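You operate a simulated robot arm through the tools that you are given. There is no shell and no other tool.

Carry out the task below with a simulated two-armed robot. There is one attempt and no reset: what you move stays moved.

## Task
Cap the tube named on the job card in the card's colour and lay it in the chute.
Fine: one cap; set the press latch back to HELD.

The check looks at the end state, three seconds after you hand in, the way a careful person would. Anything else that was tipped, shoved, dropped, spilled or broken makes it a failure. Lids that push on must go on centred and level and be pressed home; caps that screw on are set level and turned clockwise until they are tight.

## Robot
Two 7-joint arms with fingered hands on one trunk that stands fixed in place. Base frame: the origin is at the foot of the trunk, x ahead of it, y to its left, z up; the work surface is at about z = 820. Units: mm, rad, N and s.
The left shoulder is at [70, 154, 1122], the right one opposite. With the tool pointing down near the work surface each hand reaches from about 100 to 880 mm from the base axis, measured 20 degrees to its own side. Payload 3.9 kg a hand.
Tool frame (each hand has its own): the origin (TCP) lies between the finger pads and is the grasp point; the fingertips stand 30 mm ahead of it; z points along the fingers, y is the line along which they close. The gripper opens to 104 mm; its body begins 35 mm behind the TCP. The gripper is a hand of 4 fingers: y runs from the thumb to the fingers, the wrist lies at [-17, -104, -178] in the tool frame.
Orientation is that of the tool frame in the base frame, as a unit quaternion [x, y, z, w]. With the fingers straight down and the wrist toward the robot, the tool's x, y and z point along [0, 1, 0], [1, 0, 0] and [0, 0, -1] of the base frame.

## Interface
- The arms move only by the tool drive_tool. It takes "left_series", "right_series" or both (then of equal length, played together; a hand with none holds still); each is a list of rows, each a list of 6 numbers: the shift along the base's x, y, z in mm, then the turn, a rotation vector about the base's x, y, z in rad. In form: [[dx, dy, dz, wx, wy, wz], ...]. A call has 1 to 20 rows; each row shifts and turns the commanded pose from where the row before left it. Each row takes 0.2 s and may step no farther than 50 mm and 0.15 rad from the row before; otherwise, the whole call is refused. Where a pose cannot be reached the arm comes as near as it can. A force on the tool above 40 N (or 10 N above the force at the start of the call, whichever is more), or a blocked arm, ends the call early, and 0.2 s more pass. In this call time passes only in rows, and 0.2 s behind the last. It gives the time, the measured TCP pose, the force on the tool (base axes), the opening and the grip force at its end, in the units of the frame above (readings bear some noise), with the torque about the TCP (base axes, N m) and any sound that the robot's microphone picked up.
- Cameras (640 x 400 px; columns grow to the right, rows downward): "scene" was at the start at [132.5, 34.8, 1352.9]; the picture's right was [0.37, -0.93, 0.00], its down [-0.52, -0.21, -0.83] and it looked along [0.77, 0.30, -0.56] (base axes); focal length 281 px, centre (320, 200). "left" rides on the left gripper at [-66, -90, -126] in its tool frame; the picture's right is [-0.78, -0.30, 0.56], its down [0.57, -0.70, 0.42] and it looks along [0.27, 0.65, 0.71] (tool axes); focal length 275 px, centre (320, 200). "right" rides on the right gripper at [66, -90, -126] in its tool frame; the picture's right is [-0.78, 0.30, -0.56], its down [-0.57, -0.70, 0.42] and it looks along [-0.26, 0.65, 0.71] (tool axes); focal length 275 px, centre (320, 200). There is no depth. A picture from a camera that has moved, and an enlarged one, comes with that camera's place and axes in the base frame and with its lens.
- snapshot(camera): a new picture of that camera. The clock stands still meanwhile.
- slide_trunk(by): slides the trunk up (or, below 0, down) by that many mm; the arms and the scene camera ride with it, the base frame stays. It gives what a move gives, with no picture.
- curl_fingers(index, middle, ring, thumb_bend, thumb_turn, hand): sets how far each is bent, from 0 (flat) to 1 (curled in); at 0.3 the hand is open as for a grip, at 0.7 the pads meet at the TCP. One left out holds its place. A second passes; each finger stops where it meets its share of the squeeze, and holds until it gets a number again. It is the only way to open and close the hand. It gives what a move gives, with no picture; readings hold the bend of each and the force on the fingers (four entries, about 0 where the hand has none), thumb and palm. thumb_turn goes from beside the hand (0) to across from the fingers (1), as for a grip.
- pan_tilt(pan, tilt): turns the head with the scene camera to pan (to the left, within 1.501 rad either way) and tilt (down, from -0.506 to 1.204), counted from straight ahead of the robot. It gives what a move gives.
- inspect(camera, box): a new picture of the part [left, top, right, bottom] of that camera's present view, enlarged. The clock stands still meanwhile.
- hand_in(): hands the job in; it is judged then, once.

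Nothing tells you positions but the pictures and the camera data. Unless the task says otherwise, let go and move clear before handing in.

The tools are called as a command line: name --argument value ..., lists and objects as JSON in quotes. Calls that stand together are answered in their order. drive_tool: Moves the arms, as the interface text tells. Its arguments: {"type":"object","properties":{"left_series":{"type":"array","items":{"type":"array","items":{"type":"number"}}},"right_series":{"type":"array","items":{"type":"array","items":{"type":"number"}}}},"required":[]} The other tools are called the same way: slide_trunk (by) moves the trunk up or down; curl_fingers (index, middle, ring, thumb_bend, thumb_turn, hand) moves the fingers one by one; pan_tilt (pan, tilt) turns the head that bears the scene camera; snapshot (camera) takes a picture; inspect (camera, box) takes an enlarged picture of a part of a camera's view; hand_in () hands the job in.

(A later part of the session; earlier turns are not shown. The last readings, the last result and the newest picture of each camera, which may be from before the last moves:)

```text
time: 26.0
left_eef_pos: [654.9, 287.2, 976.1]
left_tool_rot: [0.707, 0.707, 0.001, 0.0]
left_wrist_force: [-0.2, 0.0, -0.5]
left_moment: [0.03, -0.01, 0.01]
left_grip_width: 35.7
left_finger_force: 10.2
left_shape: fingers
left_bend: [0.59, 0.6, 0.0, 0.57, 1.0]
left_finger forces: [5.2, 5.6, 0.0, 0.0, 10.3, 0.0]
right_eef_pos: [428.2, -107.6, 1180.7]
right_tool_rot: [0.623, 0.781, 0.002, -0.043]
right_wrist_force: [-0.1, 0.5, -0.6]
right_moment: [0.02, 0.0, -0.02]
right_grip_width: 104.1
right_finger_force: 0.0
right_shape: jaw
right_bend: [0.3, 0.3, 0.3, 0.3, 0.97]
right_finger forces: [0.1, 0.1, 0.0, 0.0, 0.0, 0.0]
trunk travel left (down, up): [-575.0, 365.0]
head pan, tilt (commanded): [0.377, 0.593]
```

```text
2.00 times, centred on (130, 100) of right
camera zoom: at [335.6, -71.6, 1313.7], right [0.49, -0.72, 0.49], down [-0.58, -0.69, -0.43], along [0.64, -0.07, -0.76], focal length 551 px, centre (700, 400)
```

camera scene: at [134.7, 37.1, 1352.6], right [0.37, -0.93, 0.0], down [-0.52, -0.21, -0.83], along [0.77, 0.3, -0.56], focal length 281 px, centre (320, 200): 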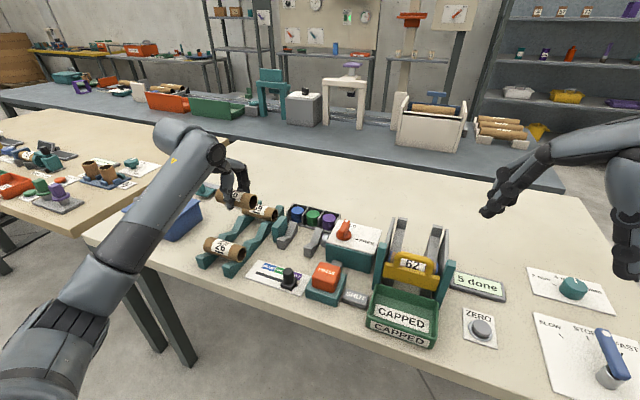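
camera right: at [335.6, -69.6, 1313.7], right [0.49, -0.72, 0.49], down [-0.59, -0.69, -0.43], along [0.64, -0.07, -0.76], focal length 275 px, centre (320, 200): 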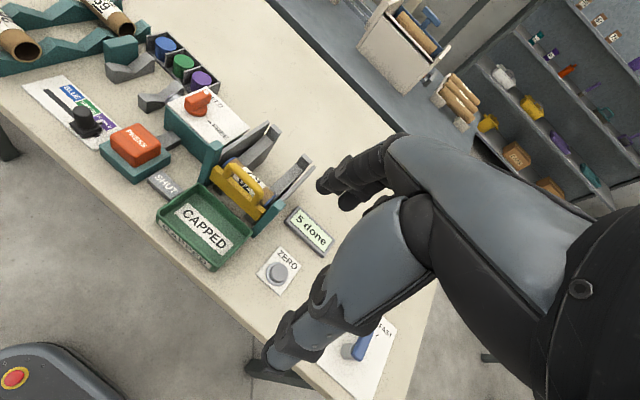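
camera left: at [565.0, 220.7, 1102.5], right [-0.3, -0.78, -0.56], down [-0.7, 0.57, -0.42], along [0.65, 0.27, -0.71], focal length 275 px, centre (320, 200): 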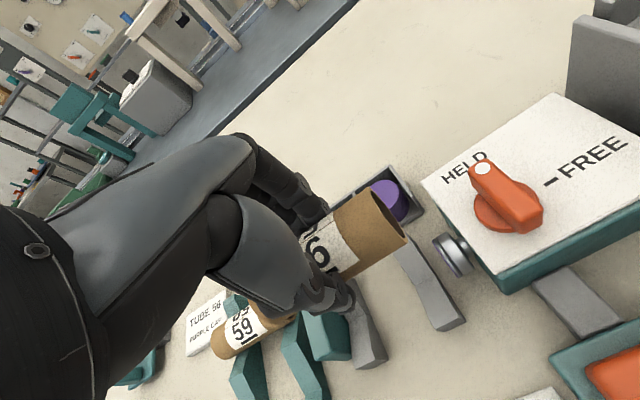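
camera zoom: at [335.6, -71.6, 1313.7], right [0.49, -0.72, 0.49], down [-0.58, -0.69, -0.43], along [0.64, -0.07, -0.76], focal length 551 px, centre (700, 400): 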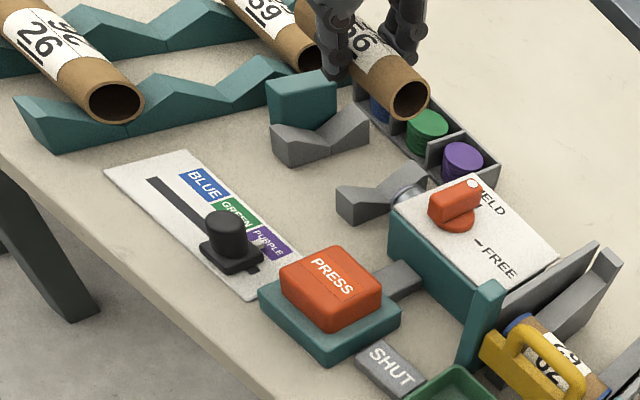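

inspect --camera "left" --box '[270, 170, 480, 370]'

inspect --camera "scene" --box '[270, 180, 350, 250]'

```text
2.00 times, centred on (375, 270) of left
camera zoom: at [565.0, 220.7, 1102.5], right [-0.3, -0.78, -0.56], down [-0.7, 0.57, -0.42], along [0.65, 0.27, -0.71], focal length 551 px, centre (210, 60)
```

zoom: 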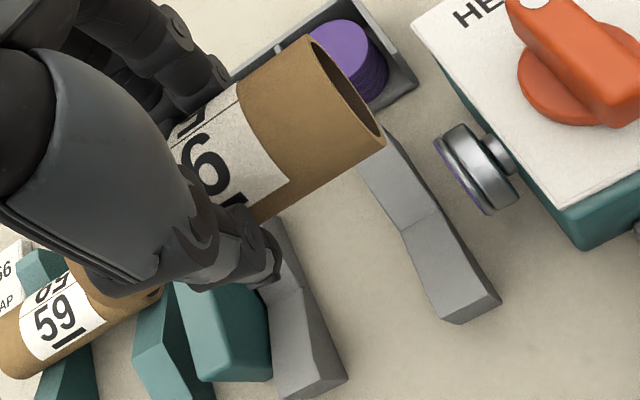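

```text
5.71 times, centred on (310, 215) of scene
camera zoom: at [132.6, 33.6, 1352.9], right [0.37, -0.93, 0.0], down [-0.52, -0.2, -0.83], along [0.77, 0.3, -0.56], focal length 1604 px, centre (377, 114)
```

zoom: 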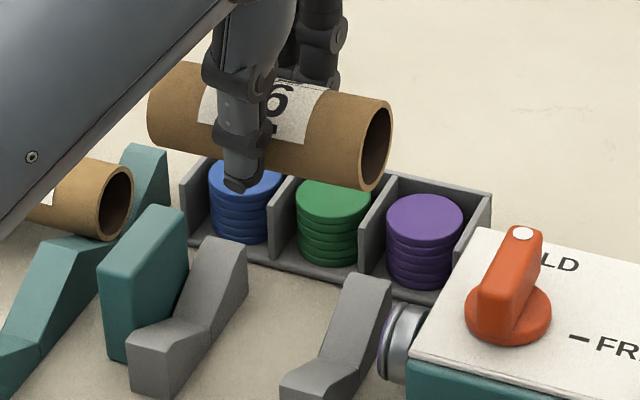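

From the left camera the tube axis lines up with the V vertex. The left end has about 9 mm to the backstop and the index finger nearly overlaps the right V-block, so I'll shift 5.5 mm left and lower most of the way.

drive_tool --left_series '[[0, 5.5, -20, 0, 0, 0], [0, 0, -35, 0, 0, 0], [0, 0, -35, 0, 0, 0]]'

inspect --camera "scene" --box '[270, 180, 350, 250]'

inspect --camera "left" --box '[240, 120, 480, 360]'

inspect --camera "right" --box '[100, 0, 260, 120]'

```text
time: 26.8
left_eef_pos: [653.0, 296.3, 887.2]
left_tool_rot: [0.707, 0.707, -0.001, 0.0]
left_wrist_force: [-0.6, -0.6, -0.8]
left_moment: [0.01, -0.03, -0.03]
left_grip_width: 35.4
left_finger_force: 10.3
left_shape: fingers
left_bend: [0.59, 0.6, 0.0, 0.57, 1.0]
left_finger forces: [5.3, 5.7, 0.0, 0.0, 10.2, 0.0]
right_eef_pos: [428.3, -107.1, 1179.8]
right_tool_rot: [0.622, 0.782, 0.002, -0.042]
right_wrist_force: [0.3, -0.2, -0.1]
right_moment: [0.01, -0.03, 0.02]
right_grip_width: 104.1
right_finger_force: 0.0
right_shape: jaw
right_bend: [0.3, 0.3, 0.3, 0.3, 0.97]
right_finger forces: [0.1, 0.0, 0.1, 0.0, 0.0, 0.1]
trunk travel left (down, up): [-575.0, 365.0]
head pan, tilt (commanded): [0.377, 0.593]
```

```text
5.71 times, centred on (310, 215) of scene
camera zoom: at [132.8, 35.1, 1352.9], right [0.37, -0.93, 0.0], down [-0.52, -0.21, -0.83], along [0.77, 0.3, -0.56], focal length 1604 px, centre (377, 114)
```

zoom: 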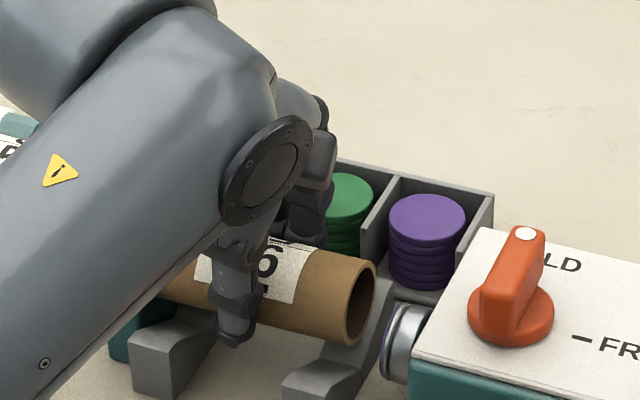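

```text
1.67 times, centred on (360, 240) of left
camera zoom: at [563.8, 229.8, 1012.6], right [-0.3, -0.78, -0.56], down [-0.7, 0.57, -0.43], along [0.65, 0.26, -0.71], focal length 459 px, centre (253, 133)
```

zoom: 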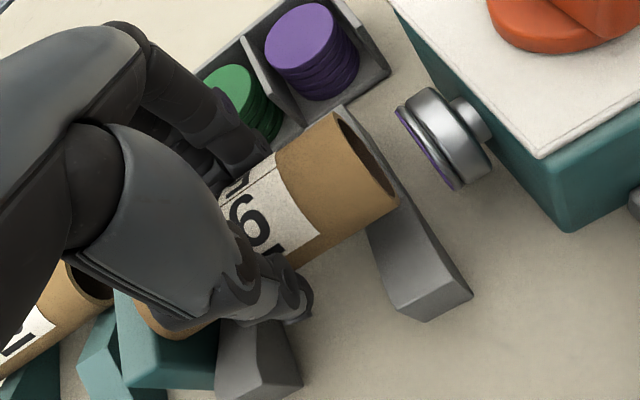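

```text
3.33 times, centred on (180, 60) of right
camera zoom: at [335.8, -70.1, 1313.8], right [0.49, -0.72, 0.49], down [-0.58, -0.69, -0.43], along [0.64, -0.07, -0.76], focal length 918 px, centre (787, 667)
```

zoom: 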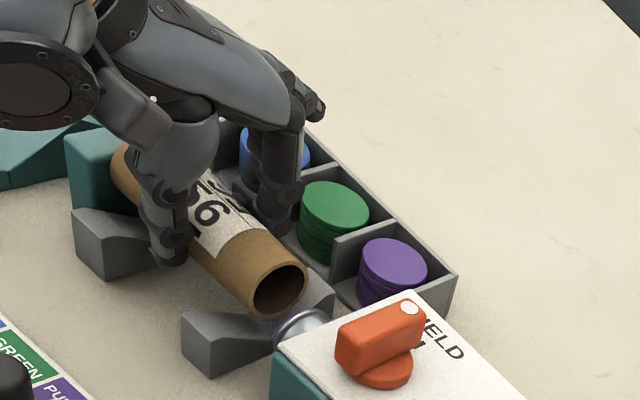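

inspect --camera "left" --box '[260, 250, 380, 370]'

inspect --camera "right" --box '[100, 20, 196, 92]'

inspect --camera "scene" --box '[280, 215, 344, 255]'

```text
3.33 times, centred on (320, 310) of left
camera zoom: at [563.8, 229.8, 1012.6], right [-0.3, -0.78, -0.56], down [-0.7, 0.57, -0.43], along [0.65, 0.26, -0.71], focal length 918 px, centre (320, -167)
```

zoom: 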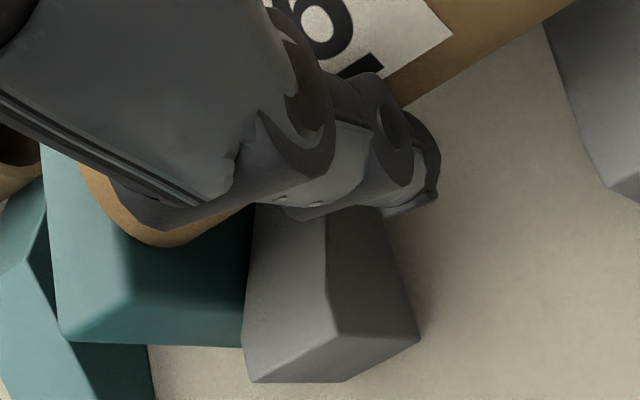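

```text
5.56 times, centred on (148, 56) of right
camera zoom: at [335.8, -70.1, 1313.8], right [0.49, -0.72, 0.49], down [-0.58, -0.69, -0.43], along [0.64, -0.07, -0.76], focal length 1529 px, centre (1276, 1000)
```

zoom: 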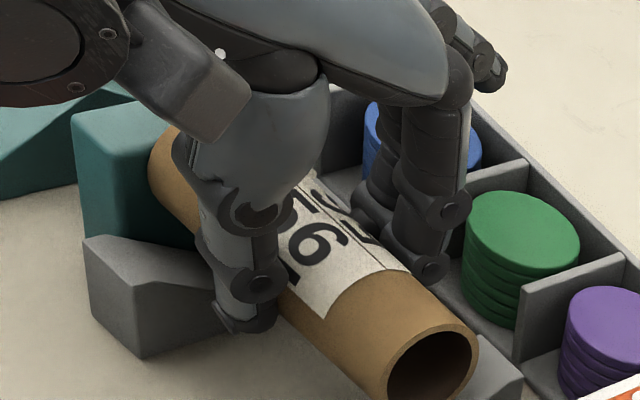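

```text
10.00 times, centred on (312, 235) of scene
camera zoom: at [132.8, 35.1, 1352.9], right [0.37, -0.93, 0.0], down [-0.52, -0.21, -0.83], along [0.77, 0.3, -0.56], focal length 2806 px, centre (400, -150)
```

zoom: 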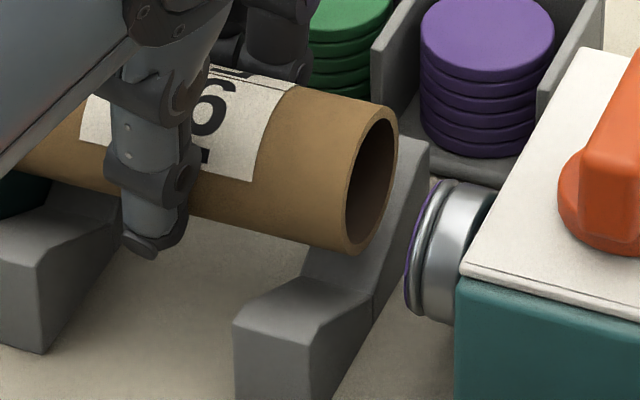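

The tube's left end is just clear of the backstop, with no force reading. I'll lower the remaining distance in small steps, moving 1.5 mm away from the stop, until I feel contact.

drive_tool --left_series '[[0, -1.5, -5, 0, 0, 0], [0, 0, -4, 0, 0, 0], [0, 0, -3, 0, 0, 0]]'

drive_tool --left_series '[[0, 0, -3, 0, 0, 0]]'

```text
time: 27.6
left_eef_pos: [654.0, 292.2, 873.1]
left_tool_rot: [0.707, 0.707, -0.001, -0.001]
left_wrist_force: [0.5, 0.3, 0.0]
left_moment: [0.03, 0.02, -0.02]
left_grip_width: 35.4
left_finger_force: 10.8
left_shape: fingers
left_bend: [0.59, 0.6, 0.0, 0.57, 1.0]
left_finger forces: [5.3, 5.4, 0.0, 0.0, 10.4, 0.0]
right_eef_pos: [428.7, -107.7, 1180.8]
right_tool_rot: [0.623, 0.781, 0.002, -0.042]
right_wrist_force: [1.3, 0.3, 0.7]
right_moment: [0.01, -0.01, 0.02]
right_grip_width: 104.1
right_finger_force: 0.2
right_shape: jaw
right_bend: [0.3, 0.3, 0.3, 0.3, 0.97]
right_finger forces: [0.1, 0.1, 0.0, 0.0, 0.0, 0.1]
trunk travel left (down, up): [-575.0, 365.0]
head pan, tilt (commanded): [0.377, 0.593]
```

```text
time: 28.0
left_eef_pos: [654.2, 292.3, 873.2]
left_tool_rot: [0.707, 0.707, 0.001, 0.002]
left_wrist_force: [-0.5, 1.1, 4.8]
left_moment: [-0.01, 0.01, 0.04]
left_grip_width: 35.3
left_finger_force: 10.2
left_shape: fingers
left_bend: [0.6, 0.61, 0.0, 0.57, 1.0]
left_finger forces: [4.9, 4.9, 0.0, 0.0, 10.7, 0.1]
right_eef_pos: [428.9, -107.6, 1180.6]
right_tool_rot: [0.623, 0.781, 0.003, -0.042]
right_wrist_force: [-0.1, -0.3, -0.7]
right_moment: [0.0, 0.0, 0.0]
right_grip_width: 104.0
right_finger_force: 0.1
right_shape: jaw
right_bend: [0.3, 0.3, 0.3, 0.3, 0.97]
right_finger forces: [0.0, 0.0, 0.0, 0.1, 0.0, 0.1]
trunk travel left (down, up): [-575.0, 365.0]
head pan, tilt (commanded): [0.377, 0.593]
```

Contact is felt (about 5 N upward, almost no moment), so the tube rests on both V-blocks. I'll check visually before releasing.

inspect --camera "scene" --box '[280, 215, 344, 255]'

inspect --camera "right" --box '[100, 20, 212, 104]'

```text
10.00 times, centred on (312, 235) of scene
camera zoom: at [131.2, 34.2, 1353.2], right [0.37, -0.93, 0.0], down [-0.52, -0.21, -0.83], along [0.77, 0.31, -0.56], focal length 2806 px, centre (400, -150)
```

zoom: 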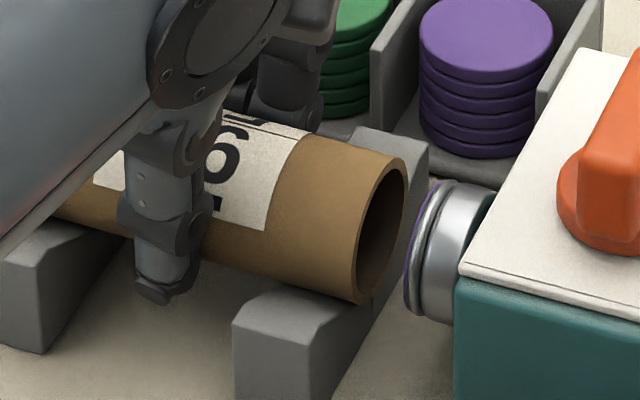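

```text
4.76 times, centred on (156, 62) of right
camera zoom: at [334.3, -71.0, 1314.2], right [0.49, -0.72, 0.49], down [-0.58, -0.69, -0.43], along [0.65, -0.07, -0.76], focal length 1311 px, centre (1101, 857)
```

zoom: 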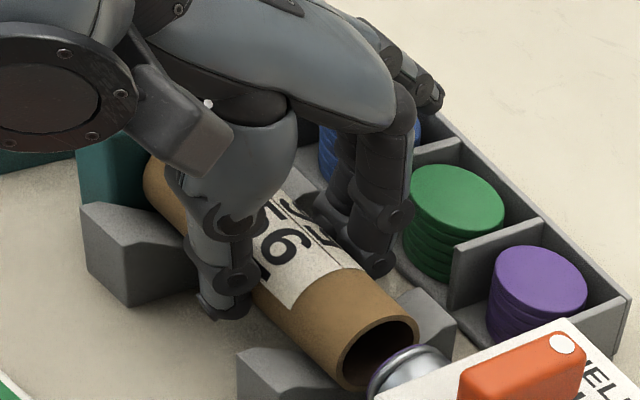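

The tube sits squarely in both Vs, aligned with the ram. I'll open the fingers slightly and lift straight up.

curl_fingers --hand "left" --index 0.52 --middle 0.52 --thumb_bend 0.49

inspect --camera "scene" --box '[280, 215, 344, 255]'

```text
time: 29.0
left_eef_pos: [653.8, 292.0, 871.1]
left_tool_rot: [0.707, 0.707, 0.0, 0.0]
left_wrist_force: [0.6, -0.2, 0.3]
left_moment: [0.0, 0.01, 0.0]
left_grip_width: 51.9
left_finger_force: 0.0
left_shape: fingers
left_bend: [0.52, 0.52, 0.0, 0.49, 1.0]
left_finger forces: [0.0, 0.1, 0.0, 0.0, 0.0, 0.0]
right_eef_pos: [428.7, -107.3, 1179.5]
right_tool_rot: [0.623, 0.781, 0.001, -0.042]
right_wrist_force: [0.4, 0.1, -0.2]
right_moment: [0.01, 0.0, 0.01]
right_grip_width: 104.0
right_finger_force: 0.1
right_shape: jaw
right_bend: [0.3, 0.3, 0.3, 0.3, 0.97]
right_finger forces: [0.0, 0.0, 0.0, 0.0, 0.0, 0.1]
trunk travel left (down, up): [-575.0, 365.0]
head pan, tilt (commanded): [0.377, 0.593]
```

```text
10.00 times, centred on (312, 235) of scene
camera zoom: at [132.4, 34.6, 1352.9], right [0.37, -0.93, 0.0], down [-0.52, -0.21, -0.83], along [0.77, 0.3, -0.56], focal length 2806 px, centre (400, -150)
```

zoom: 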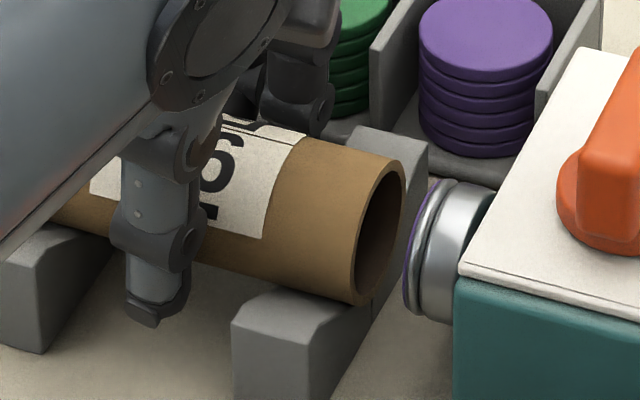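

drive_tool --left_series '[[0, 0, 20, 0, 0, 0], [0, 0, 40, 0, 0, 0], [0, 0, 45, 0, 0, 0], [-10, 30, 30, 0, 0, 0], [-20, 45, 0, 0, 0, 0], [-20, 45, 0, 0, 0, 0]]'

inspect --camera "scene" --box '[250, 190, 410, 310]'

inspect --camera "right" --box '[60, 0, 300, 180]'

snapshot --camera "left"

```text
time: 30.4
left_eef_pos: [603.9, 416.9, 1003.3]
left_tool_rot: [0.707, 0.707, -0.001, 0.0]
left_wrist_force: [0.5, 0.0, 0.7]
left_moment: [0.03, 0.04, 0.0]
left_grip_width: 51.8
left_finger_force: 0.1
left_shape: fingers
left_bend: [0.52, 0.52, 0.0, 0.49, 1.0]
left_finger forces: [0.0, 0.0, 0.1, 0.0, 0.0, 0.0]
right_eef_pos: [426.8, -106.2, 1180.9]
right_tool_rot: [0.623, 0.781, 0.001, -0.041]
right_wrist_force: [-0.9, -0.2, 0.0]
right_moment: [-0.01, -0.02, 0.0]
right_grip_width: 104.0
right_finger_force: 0.0
right_shape: jaw
right_bend: [0.3, 0.3, 0.3, 0.3, 0.97]
right_finger forces: [0.0, 0.0, 0.0, 0.0, 0.0, 0.1]
trunk travel left (down, up): [-575.0, 365.0]
head pan, tilt (commanded): [0.377, 0.593]
```

```text
3.33 times, centred on (330, 250) of scene
camera zoom: at [131.6, 36.3, 1353.0], right [0.37, -0.93, 0.0], down [-0.52, -0.21, -0.83], along [0.77, 0.3, -0.56], focal length 935 px, centre (287, 33)
```

zoom: 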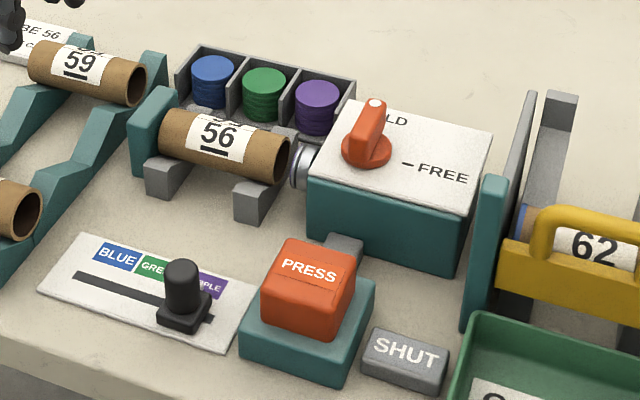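

```text
2.22 times, centred on (180, 90) of right
camera zoom: at [334.6, -69.2, 1314.2], right [0.49, -0.72, 0.49], down [-0.58, -0.69, -0.43], along [0.65, -0.07, -0.76], focal length 612 px, centre (631, 444)
```

zoom: 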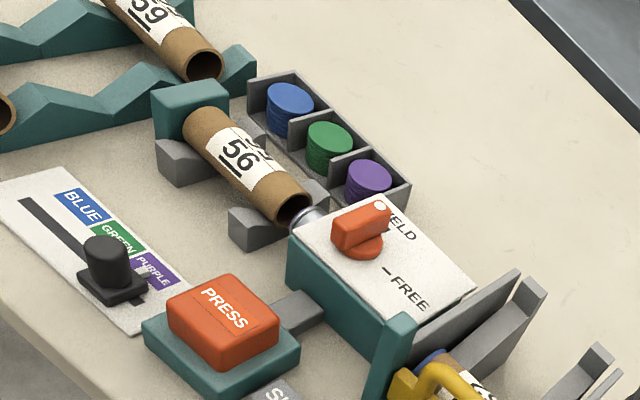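

```text
taken
camera left: at [513.6, 350.3, 1130.2], right [-0.3, -0.78, -0.56], down [-0.7, 0.57, -0.42], along [0.65, 0.26, -0.71], focal length 275 px, centre (320, 200)
```

left: 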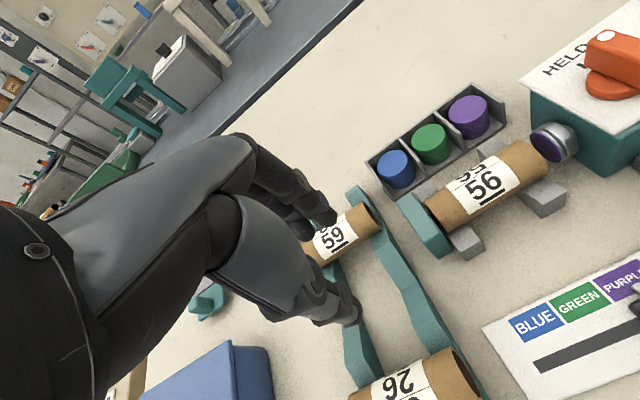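

The tube lies ready in the cradle and the press is still HELD. The latch handle points away from the robot (+x) and FREE is a quarter turn clockwise (towards −y). I'll shape the left hand into a single downward-pointing index finger to push the handle round.

curl_fingers --hand "left" --index 0.5 --middle 0.0 --ring 0.0 --thumb_bend 0.15

inspect --camera "left" --box '[180, 80, 440, 360]'

snapshot --camera "scene"

inspect --camera "scene" --box '[180, 120, 308, 220]'

```text
time: 31.4
left_eef_pos: [604.3, 415.3, 1004.2]
left_tool_rot: [0.707, 0.707, 0.0, 0.0]
left_wrist_force: [0.3, 0.3, -0.1]
left_moment: [0.01, 0.0, 0.01]
left_grip_width: 91.1
left_finger_force: 0.1
left_shape: fingers
left_bend: [0.5, 0.0, 0.0, 0.15, 0.96]
left_finger forces: [0.1, 0.0, 0.0, 0.1, 0.0, 0.0]
right_eef_pos: [428.8, -106.6, 1179.9]
right_tool_rot: [0.623, 0.781, 0.003, -0.042]
right_wrist_force: [-0.2, 0.2, 0.2]
right_moment: [0.01, 0.0, 0.02]
right_grip_width: 103.9
right_finger_force: 0.1
right_shape: jaw
right_bend: [0.3, 0.3, 0.3, 0.3, 0.97]
right_finger forces: [0.1, 0.0, 0.1, 0.0, 0.1, 0.0]
trunk travel left (down, up): [-575.0, 365.0]
head pan, tilt (commanded): [0.377, 0.593]
```

```text
1.43 times, centred on (310, 220) of left
camera zoom: at [514.5, 349.1, 1130.3], right [-0.3, -0.78, -0.56], down [-0.7, 0.57, -0.42], along [0.65, 0.27, -0.71], focal length 393 px, centre (334, 171)
```

zoom: 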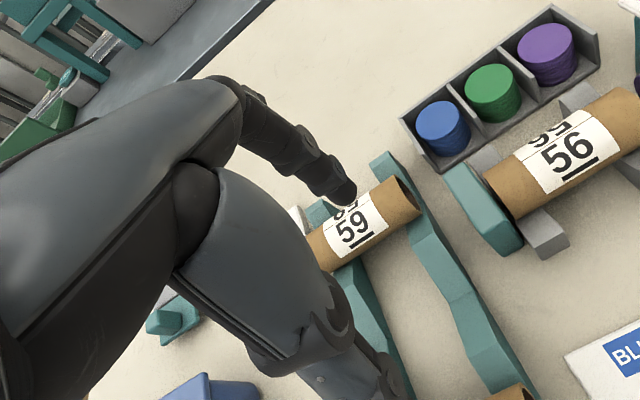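

```text
taken
camera scene: at [132.4, 34.9, 1352.9], right [0.37, -0.93, 0.0], down [-0.52, -0.21, -0.83], along [0.77, 0.3, -0.56], focal length 281 px, centre (320, 200)
```

scene: 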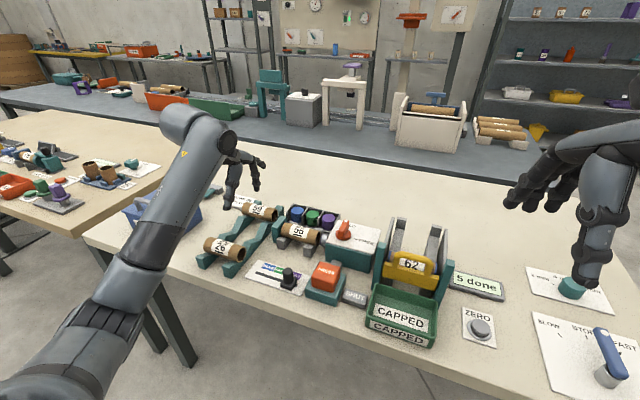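

```text
4.00 times, centred on (244, 170) of scene
camera zoom: at [132.4, 34.9, 1352.9], right [0.37, -0.93, 0.0], down [-0.52, -0.21, -0.83], along [0.77, 0.3, -0.56], focal length 1122 px, centre (624, 320)
```

zoom: 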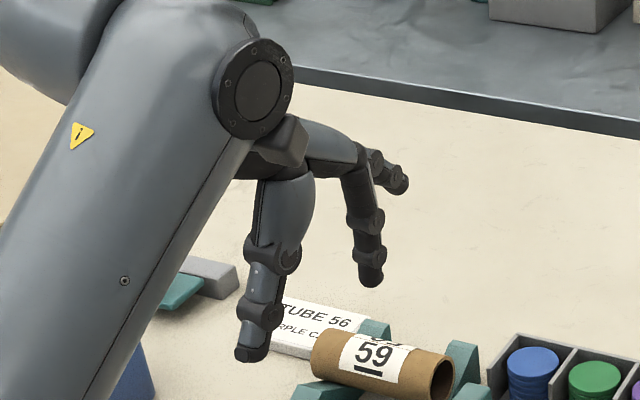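

The index finger now points straight down, about 30 mm ahead of and 10 mm right of the grasp point, with the other digits clear. I'll bring it high over the far-left side of the latch handle and verify before descending.

drive_tool --left_series '[[6, -40, 0, 0, 0, 0], [6, -40, 0, 0, 0, 0], [6, -40, 0, 0, 0, 0], [5, -40, 0, 0, 0, 0], [5, -41, -15, 0, 0, 0], [0, 0, -25, 0, 0, 0]]'

inspect --camera "scene" --box '[290, 180, 400, 270]'

snapshot --camera "left"

inspect --camera "right" --box '[120, 20, 280, 140]'

```text
time: 32.8
left_eef_pos: [631.9, 212.4, 964.9]
left_tool_rot: [0.707, 0.708, -0.001, 0.0]
left_wrist_force: [-0.2, 0.3, -0.3]
left_moment: [-0.02, -0.02, 0.01]
left_grip_width: 91.0
left_finger_force: 0.1
left_shape: fingers
left_bend: [0.5, 0.0, 0.0, 0.15, 0.96]
left_finger forces: [0.0, 0.0, 0.0, 0.0, 0.0, 0.0]
right_eef_pos: [427.6, -105.4, 1181.4]
right_tool_rot: [0.623, 0.781, 0.002, -0.042]
right_wrist_force: [0.4, 0.0, -0.6]
right_moment: [0.0, 0.01, -0.03]
right_grip_width: 104.0
right_finger_force: 0.0
right_shape: jaw
right_bend: [0.3, 0.3, 0.3, 0.3, 0.97]
right_finger forces: [0.0, 0.0, 0.0, 0.1, 0.0, 0.0]
trunk travel left (down, up): [-575.0, 365.0]
head pan, tilt (commanded): [0.377, 0.593]
```

```text
4.44 times, centred on (345, 225) of scene
camera zoom: at [132.4, 35.9, 1352.9], right [0.37, -0.93, 0.0], down [-0.52, -0.21, -0.83], along [0.77, 0.3, -0.56], focal length 1247 px, centre (209, 89)
```

zoom: 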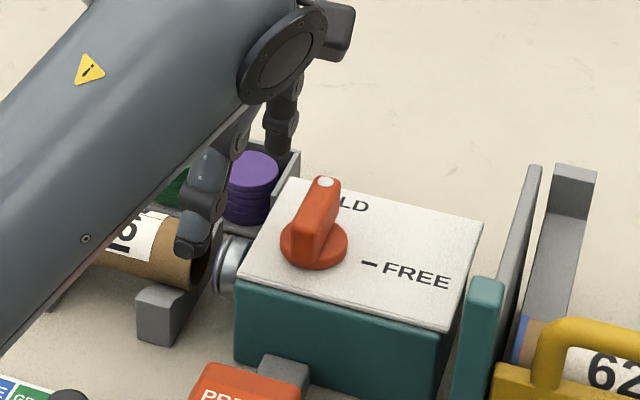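

```text
taken
camera left: at [542.6, 146.9, 1092.1], right [-0.29, -0.78, -0.56], down [-0.7, 0.57, -0.43], along [0.65, 0.27, -0.71], focal length 275 px, centre (320, 200)
```

left: 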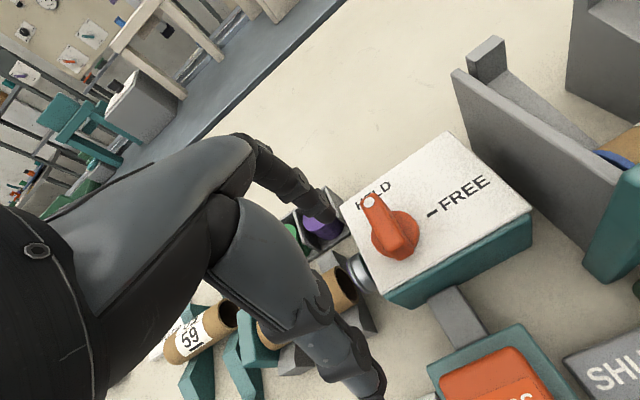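

```text
3.33 times, centred on (200, 80) of right
camera zoom: at [335.4, -69.3, 1313.9], right [0.49, -0.72, 0.49], down [-0.58, -0.69, -0.43], along [0.64, -0.07, -0.76], focal length 918 px, centre (720, 600)
```

zoom: 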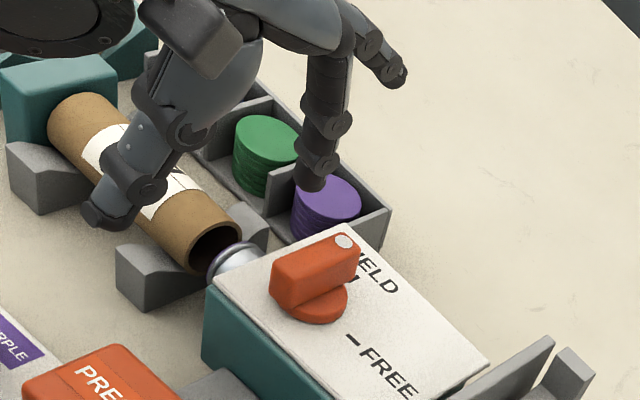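

inspect --camera "left" --box '[280, 120, 520, 300]'

inspect --camera "right" --box '[170, 60, 266, 132]'

```text
2.22 times, centred on (400, 210) of left
camera zoom: at [542.6, 146.9, 1092.1], right [-0.29, -0.78, -0.56], down [-0.7, 0.57, -0.43], along [0.65, 0.27, -0.71], focal length 612 px, centre (142, 178)
```

zoom: 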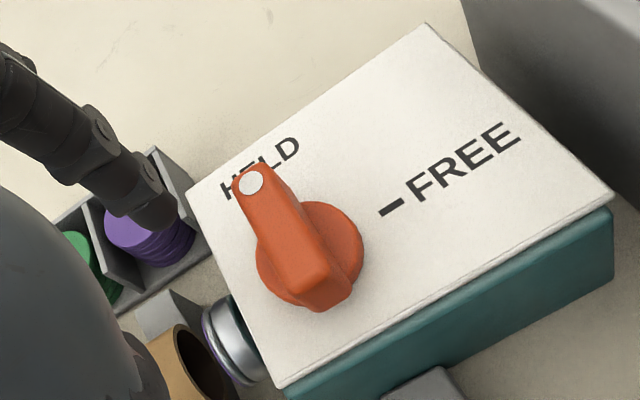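

```text
5.56 times, centred on (218, 96) of right
camera zoom: at [335.4, -69.3, 1313.9], right [0.49, -0.72, 0.49], down [-0.58, -0.69, -0.43], along [0.64, -0.07, -0.76], focal length 1529 px, centre (887, 778)
```

zoom: 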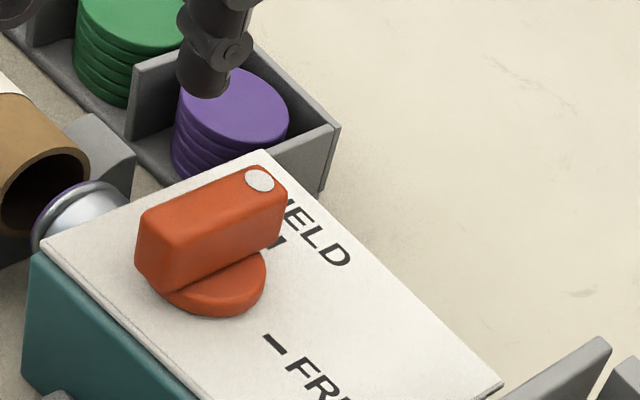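

The index finger is about 17 mm beyond and 30 mm left of the knob's pivot, so it's clear of the handle. I'll descend to handle height and then sweep right in small steps.

drive_tool --left_series '[[0, 0, -20, 0, 0, 0], [0, 0, -14, 0, 0, 0]]'

drive_tool --left_series '[[0, -7, 0, 0, 0, 0], [0, -6, 0, 0, 0, 0], [0, -5, 0, 0, 0, 0], [0, -5, 0, 0, 0, 0]]'

inspect --camera "scene" --box '[290, 190, 390, 265]'

inspect --camera "right" --box '[150, 40, 278, 140]'

```text
time: 33.4
left_eef_pos: [633.7, 211.5, 931.0]
left_tool_rot: [0.706, 0.708, 0.0, 0.001]
left_wrist_force: [0.0, -0.2, 0.6]
left_moment: [-0.03, 0.02, 0.0]
left_grip_width: 91.0
left_finger_force: 0.0
left_shape: fingers
left_bend: [0.5, 0.0, 0.0, 0.15, 0.96]
left_finger forces: [0.0, 0.0, 0.0, 0.0, 0.0, 0.0]
right_eef_pos: [428.2, -106.5, 1180.2]
right_tool_rot: [0.623, 0.781, 0.003, -0.042]
right_wrist_force: [0.7, 0.1, -0.3]
right_moment: [0.01, 0.02, -0.01]
right_grip_width: 103.8
right_finger_force: 0.1
right_shape: jaw
right_bend: [0.3, 0.3, 0.3, 0.3, 0.97]
right_finger forces: [0.0, 0.1, 0.1, 0.0, 0.0, 0.0]
trunk travel left (down, up): [-575.0, 365.0]
head pan, tilt (commanded): [0.377, 0.593]
```

```text
time: 34.4
left_eef_pos: [631.7, 188.8, 930.1]
left_tool_rot: [0.707, 0.707, 0.0, 0.0]
left_wrist_force: [0.9, 0.3, 0.4]
left_moment: [0.01, -0.05, 0.06]
left_grip_width: 93.1
left_finger_force: 0.4
left_shape: fingers
left_bend: [0.49, 0.0, 0.0, 0.15, 0.96]
left_finger forces: [1.2, 0.0, 0.0, 0.1, 0.1, 0.0]
right_eef_pos: [429.1, -107.7, 1181.4]
right_tool_rot: [0.623, 0.781, 0.003, -0.042]
right_wrist_force: [-0.2, -0.2, 0.3]
right_moment: [0.01, -0.01, 0.01]
right_grip_width: 104.1
right_finger_force: 0.1
right_shape: jaw
right_bend: [0.3, 0.3, 0.3, 0.3, 0.97]
right_finger forces: [0.0, 0.0, 0.0, 0.0, 0.0, 0.0]
trunk travel left (down, up): [-575.0, 365.0]
head pan, tilt (commanded): [0.377, 0.593]
```

```text
5.33 times, centred on (340, 228) of scene
camera zoom: at [132.8, 34.1, 1352.9], right [0.37, -0.93, 0.0], down [-0.52, -0.2, -0.83], along [0.77, 0.3, -0.56], focal length 1497 px, centre (213, 53)
```

zoom: 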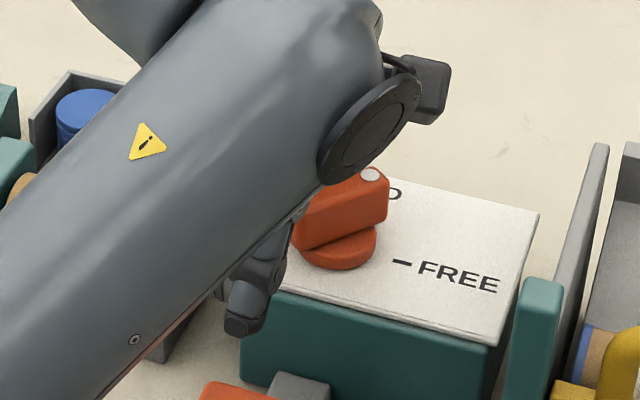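

```text
4.00 times, centred on (214, 90) of right
camera zoom: at [335.8, -71.3, 1313.7], right [0.49, -0.72, 0.49], down [-0.58, -0.69, -0.43], along [0.64, -0.07, -0.76], focal length 1101 px, centre (744, 640)
```

zoom: 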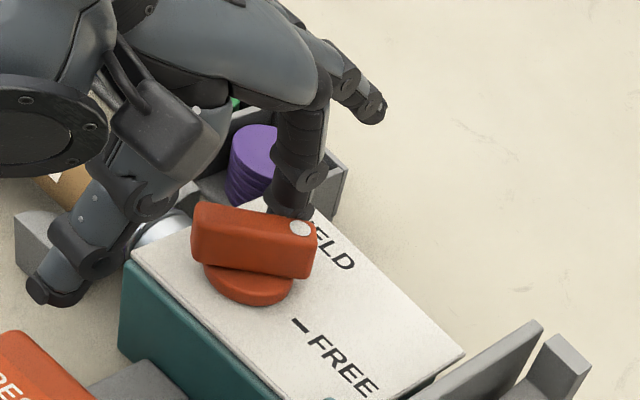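

The handle is turning smoothly. I'll keep pushing.

drive_tool --left_series '[[0, -5, 0, 0, 0, 0], [0, -5, 0, 0, 0, 0], [0, -5, 0, 0, 0, 0]]'

inspect --camera "right" --box '[150, 40, 278, 140]'

```text
time: 35.2
left_eef_pos: [632.9, 173.9, 931.3]
left_tool_rot: [0.707, 0.707, 0.0, 0.0]
left_wrist_force: [1.2, -0.2, 0.1]
left_moment: [-0.02, -0.02, 0.02]
left_grip_width: 92.3
left_finger_force: 0.0
left_shape: fingers
left_bend: [0.49, 0.0, 0.0, 0.15, 0.96]
left_finger forces: [0.7, 0.0, 0.1, 0.0, 0.0, 0.0]
right_eef_pos: [428.2, -106.9, 1181.8]
right_tool_rot: [0.623, 0.781, 0.003, -0.041]
right_wrist_force: [-0.2, -0.1, -0.9]
right_moment: [-0.02, -0.01, 0.0]
right_grip_width: 104.0
right_finger_force: 0.0
right_shape: jaw
right_bend: [0.3, 0.3, 0.3, 0.3, 0.97]
right_finger forces: [0.0, 0.0, 0.1, 0.1, 0.0, 0.1]
trunk travel left (down, up): [-575.0, 365.0]
head pan, tilt (commanded): [0.377, 0.593]
```

```text
4.00 times, centred on (214, 90) of right
camera zoom: at [335.7, -70.6, 1313.7], right [0.49, -0.72, 0.49], down [-0.58, -0.69, -0.43], along [0.64, -0.07, -0.76], focal length 1101 px, centre (744, 640)
```

zoom: 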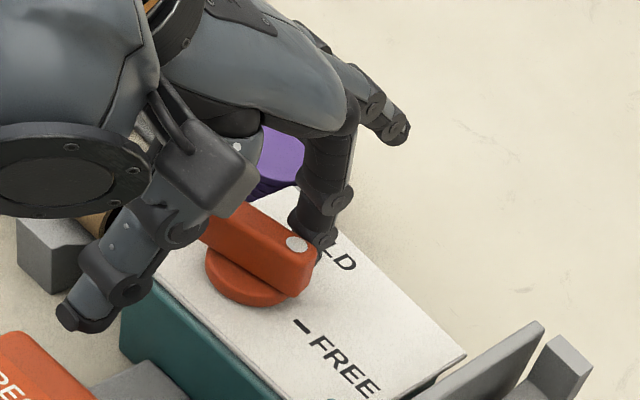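

drive_tool --left_series '[[0, -4, 0, 0, 0, 0], [0, -3, 0, 0, 0, 0], [-3, -2, 0, 0, 0, 0]]'

inspect --camera "right" --box '[160, 50, 272, 134]'

snapshot --camera "left"

```text
time: 36.0
left_eef_pos: [629.3, 164.4, 930.7]
left_tool_rot: [0.707, 0.707, 0.001, 0.0]
left_wrist_force: [0.3, -0.3, 0.4]
left_moment: [-0.03, -0.01, 0.0]
left_grip_width: 91.8
left_finger_force: 0.2
left_shape: fingers
left_bend: [0.5, 0.0, 0.0, 0.15, 0.96]
left_finger forces: [0.2, 0.1, 0.0, 0.0, 0.0, 0.0]
right_eef_pos: [429.3, -107.4, 1180.3]
right_tool_rot: [0.622, 0.782, 0.001, -0.041]
right_wrist_force: [-0.1, -1.0, -0.4]
right_moment: [-0.02, 0.0, 0.01]
right_grip_width: 103.7
right_finger_force: 0.1
right_shape: jaw
right_bend: [0.3, 0.3, 0.3, 0.3, 0.97]
right_finger forces: [0.1, 0.0, 0.1, 0.0, 0.0, 0.0]
trunk travel left (down, up): [-575.0, 365.0]
head pan, tilt (commanded): [0.377, 0.593]
```

```text
4.76 times, centred on (216, 92) of right
camera zoom: at [335.4, -70.7, 1313.8], right [0.49, -0.72, 0.49], down [-0.58, -0.69, -0.43], along [0.64, -0.07, -0.76], focal length 1311 px, centre (815, 714)
```

zoom: 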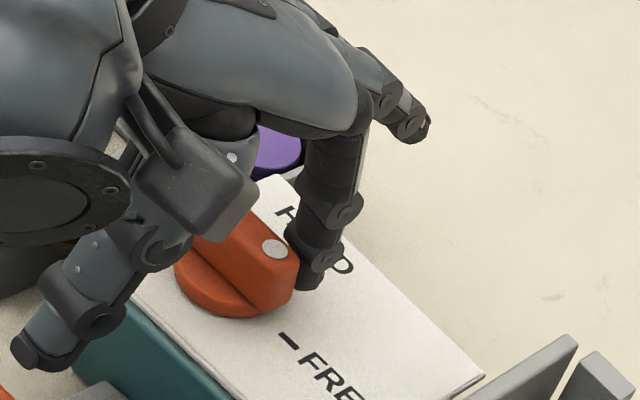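

```text
taken
camera left: at [539.8, 98.4, 1057.3], right [-0.3, -0.78, -0.56], down [-0.7, 0.57, -0.42], along [0.65, 0.27, -0.71], focal length 275 px, centre (320, 200)
```

left: 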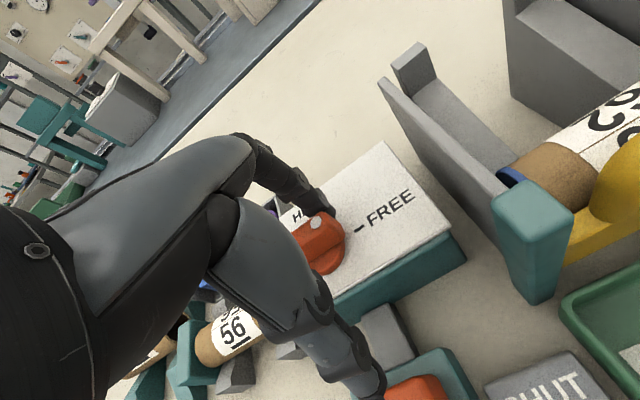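

inspect --camera "left" --box '[260, 140, 460, 300]'

inspect --camera "right" --box '[180, 80, 244, 130]'

```text
2.50 times, centred on (360, 220) of left
camera zoom: at [539.8, 98.4, 1057.3], right [-0.3, -0.78, -0.56], down [-0.7, 0.57, -0.42], along [0.65, 0.27, -0.71], focal length 688 px, centre (220, 150)
```

zoom: 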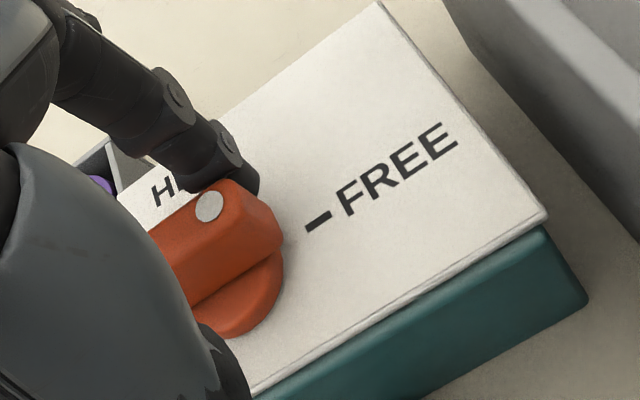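

```text
8.00 times, centred on (212, 105) of right
camera zoom: at [335.4, -70.7, 1313.8], right [0.49, -0.72, 0.49], down [-0.58, -0.69, -0.43], along [0.64, -0.07, -0.76], focal length 2202 px, centre (1184, 960)
```

zoom: 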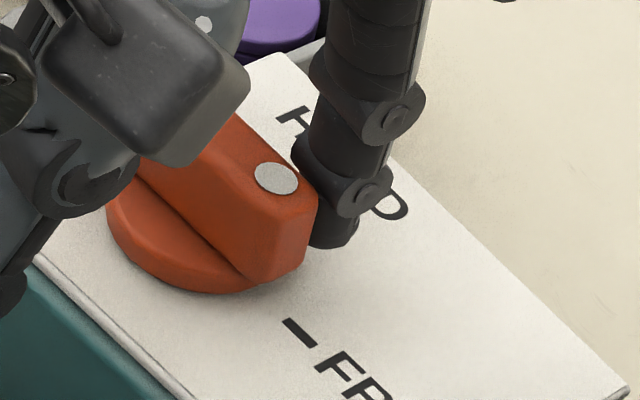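

The handle now looks aligned with the FREE mark. I'll back the finger off, rise and check it in a clear view.

drive_tool --left_series '[[6, 0, 0, 0, 0, 0], [0, 0, 30, 0, 0, 0], [0, 20, 35, 0, 0, 0], [-10, 45, 0, 0, 0, 0], [-10, 45, 0, 0, 0, 0]]'

inspect --camera "scene" --box '[280, 200, 400, 290]'

inspect --camera "right" --box '[120, 30, 280, 150]'

snapshot --camera "left"

```text
time: 37.2
left_eef_pos: [612.5, 275.5, 992.4]
left_tool_rot: [0.707, 0.707, 0.0, 0.0]
left_wrist_force: [0.4, 0.3, -0.2]
left_moment: [-0.04, -0.01, 0.02]
left_grip_width: 91.6
left_finger_force: 0.1
left_shape: fingers
left_bend: [0.5, 0.0, 0.0, 0.15, 0.96]
left_finger forces: [0.0, 0.0, 0.1, 0.1, 0.0, 0.1]
right_eef_pos: [428.3, -105.0, 1180.8]
right_tool_rot: [0.622, 0.782, 0.001, -0.041]
right_wrist_force: [0.2, -0.4, 0.6]
right_moment: [0.0, -0.01, 0.0]
right_grip_width: 104.2
right_finger_force: 0.1
right_shape: jaw
right_bend: [0.3, 0.3, 0.3, 0.3, 0.97]
right_finger forces: [0.1, 0.0, 0.2, 0.1, 0.0, 0.0]
trunk travel left (down, up): [-575.0, 365.0]
head pan, tilt (commanded): [0.377, 0.593]
```

```text
4.44 times, centred on (340, 245) of scene
camera zoom: at [132.0, 36.1, 1352.9], right [0.37, -0.93, 0.0], down [-0.52, -0.21, -0.83], along [0.77, 0.3, -0.56], focal length 1247 px, centre (231, 0)
```

zoom: 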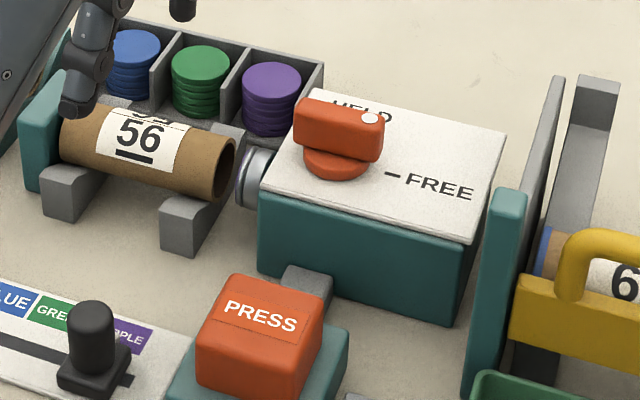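

```text
3.33 times, centred on (200, 90) of right
camera zoom: at [335.0, -69.3, 1314.1], right [0.49, -0.72, 0.49], down [-0.58, -0.69, -0.43], along [0.64, -0.07, -0.76], focal length 918 px, centre (720, 567)
```

zoom: 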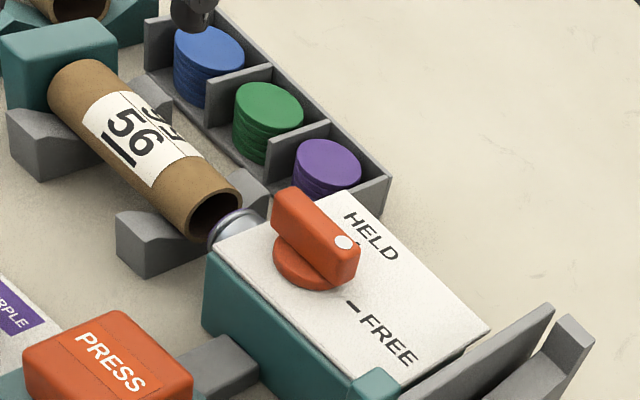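

```text
taken
camera left: at [522.9, 209.7, 1119.9], right [-0.3, -0.78, -0.56], down [-0.7, 0.57, -0.42], along [0.65, 0.26, -0.71], focal length 275 px, centre (320, 200)
```

left: 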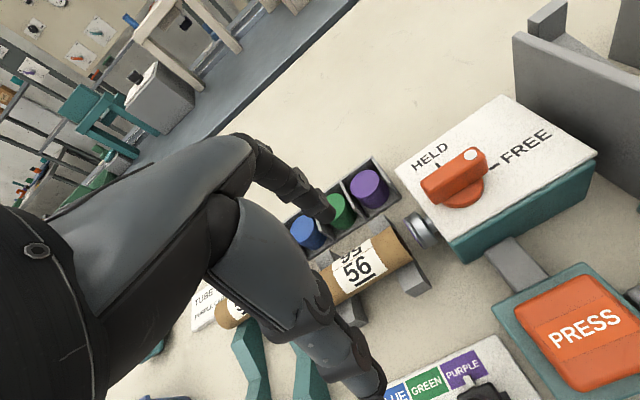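

inspect --camera "left" --box '[380, 90, 600, 260]'

inspect --camera "scene" --box '[320, 215, 392, 265]'

inspect --camera "scene" --box '[290, 250, 386, 320]'

```text
2.35 times, centred on (490, 175) of left
camera zoom: at [522.9, 209.7, 1119.9], right [-0.3, -0.78, -0.56], down [-0.7, 0.57, -0.42], along [0.65, 0.26, -0.71], focal length 648 px, centre (-80, 259)
```

zoom: 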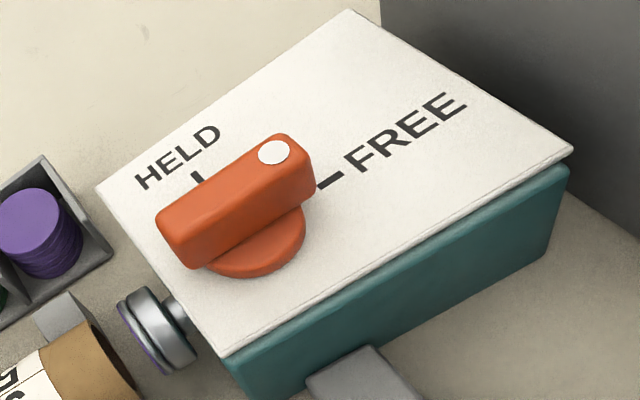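

```text
8.00 times, centred on (356, 240) of scene
camera zoom: at [132.0, 36.1, 1352.9], right [0.37, -0.93, 0.0], down [-0.52, -0.21, -0.83], along [0.77, 0.3, -0.56], focal length 2245 px, centre (32, -120)
```

zoom: 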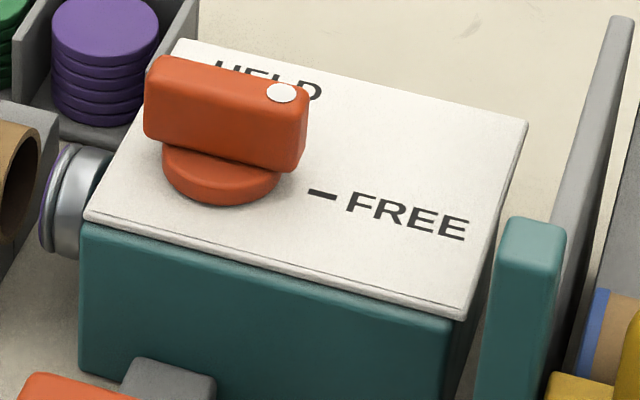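

```text
5.71 times, centred on (338, 285) of scene
camera zoom: at [132.0, 36.1, 1352.9], right [0.37, -0.93, 0.0], down [-0.52, -0.21, -0.83], along [0.77, 0.3, -0.56], focal length 1604 px, centre (217, -286)
```

zoom: 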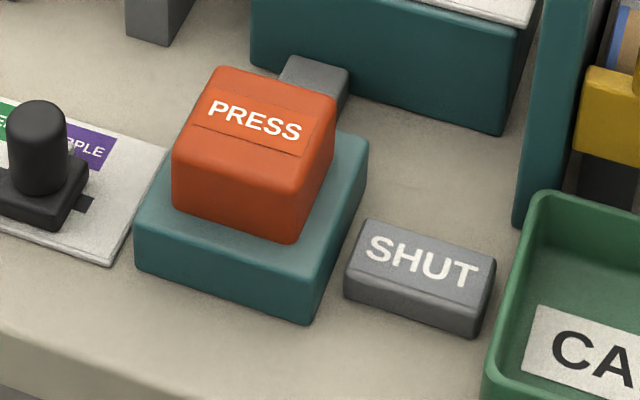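

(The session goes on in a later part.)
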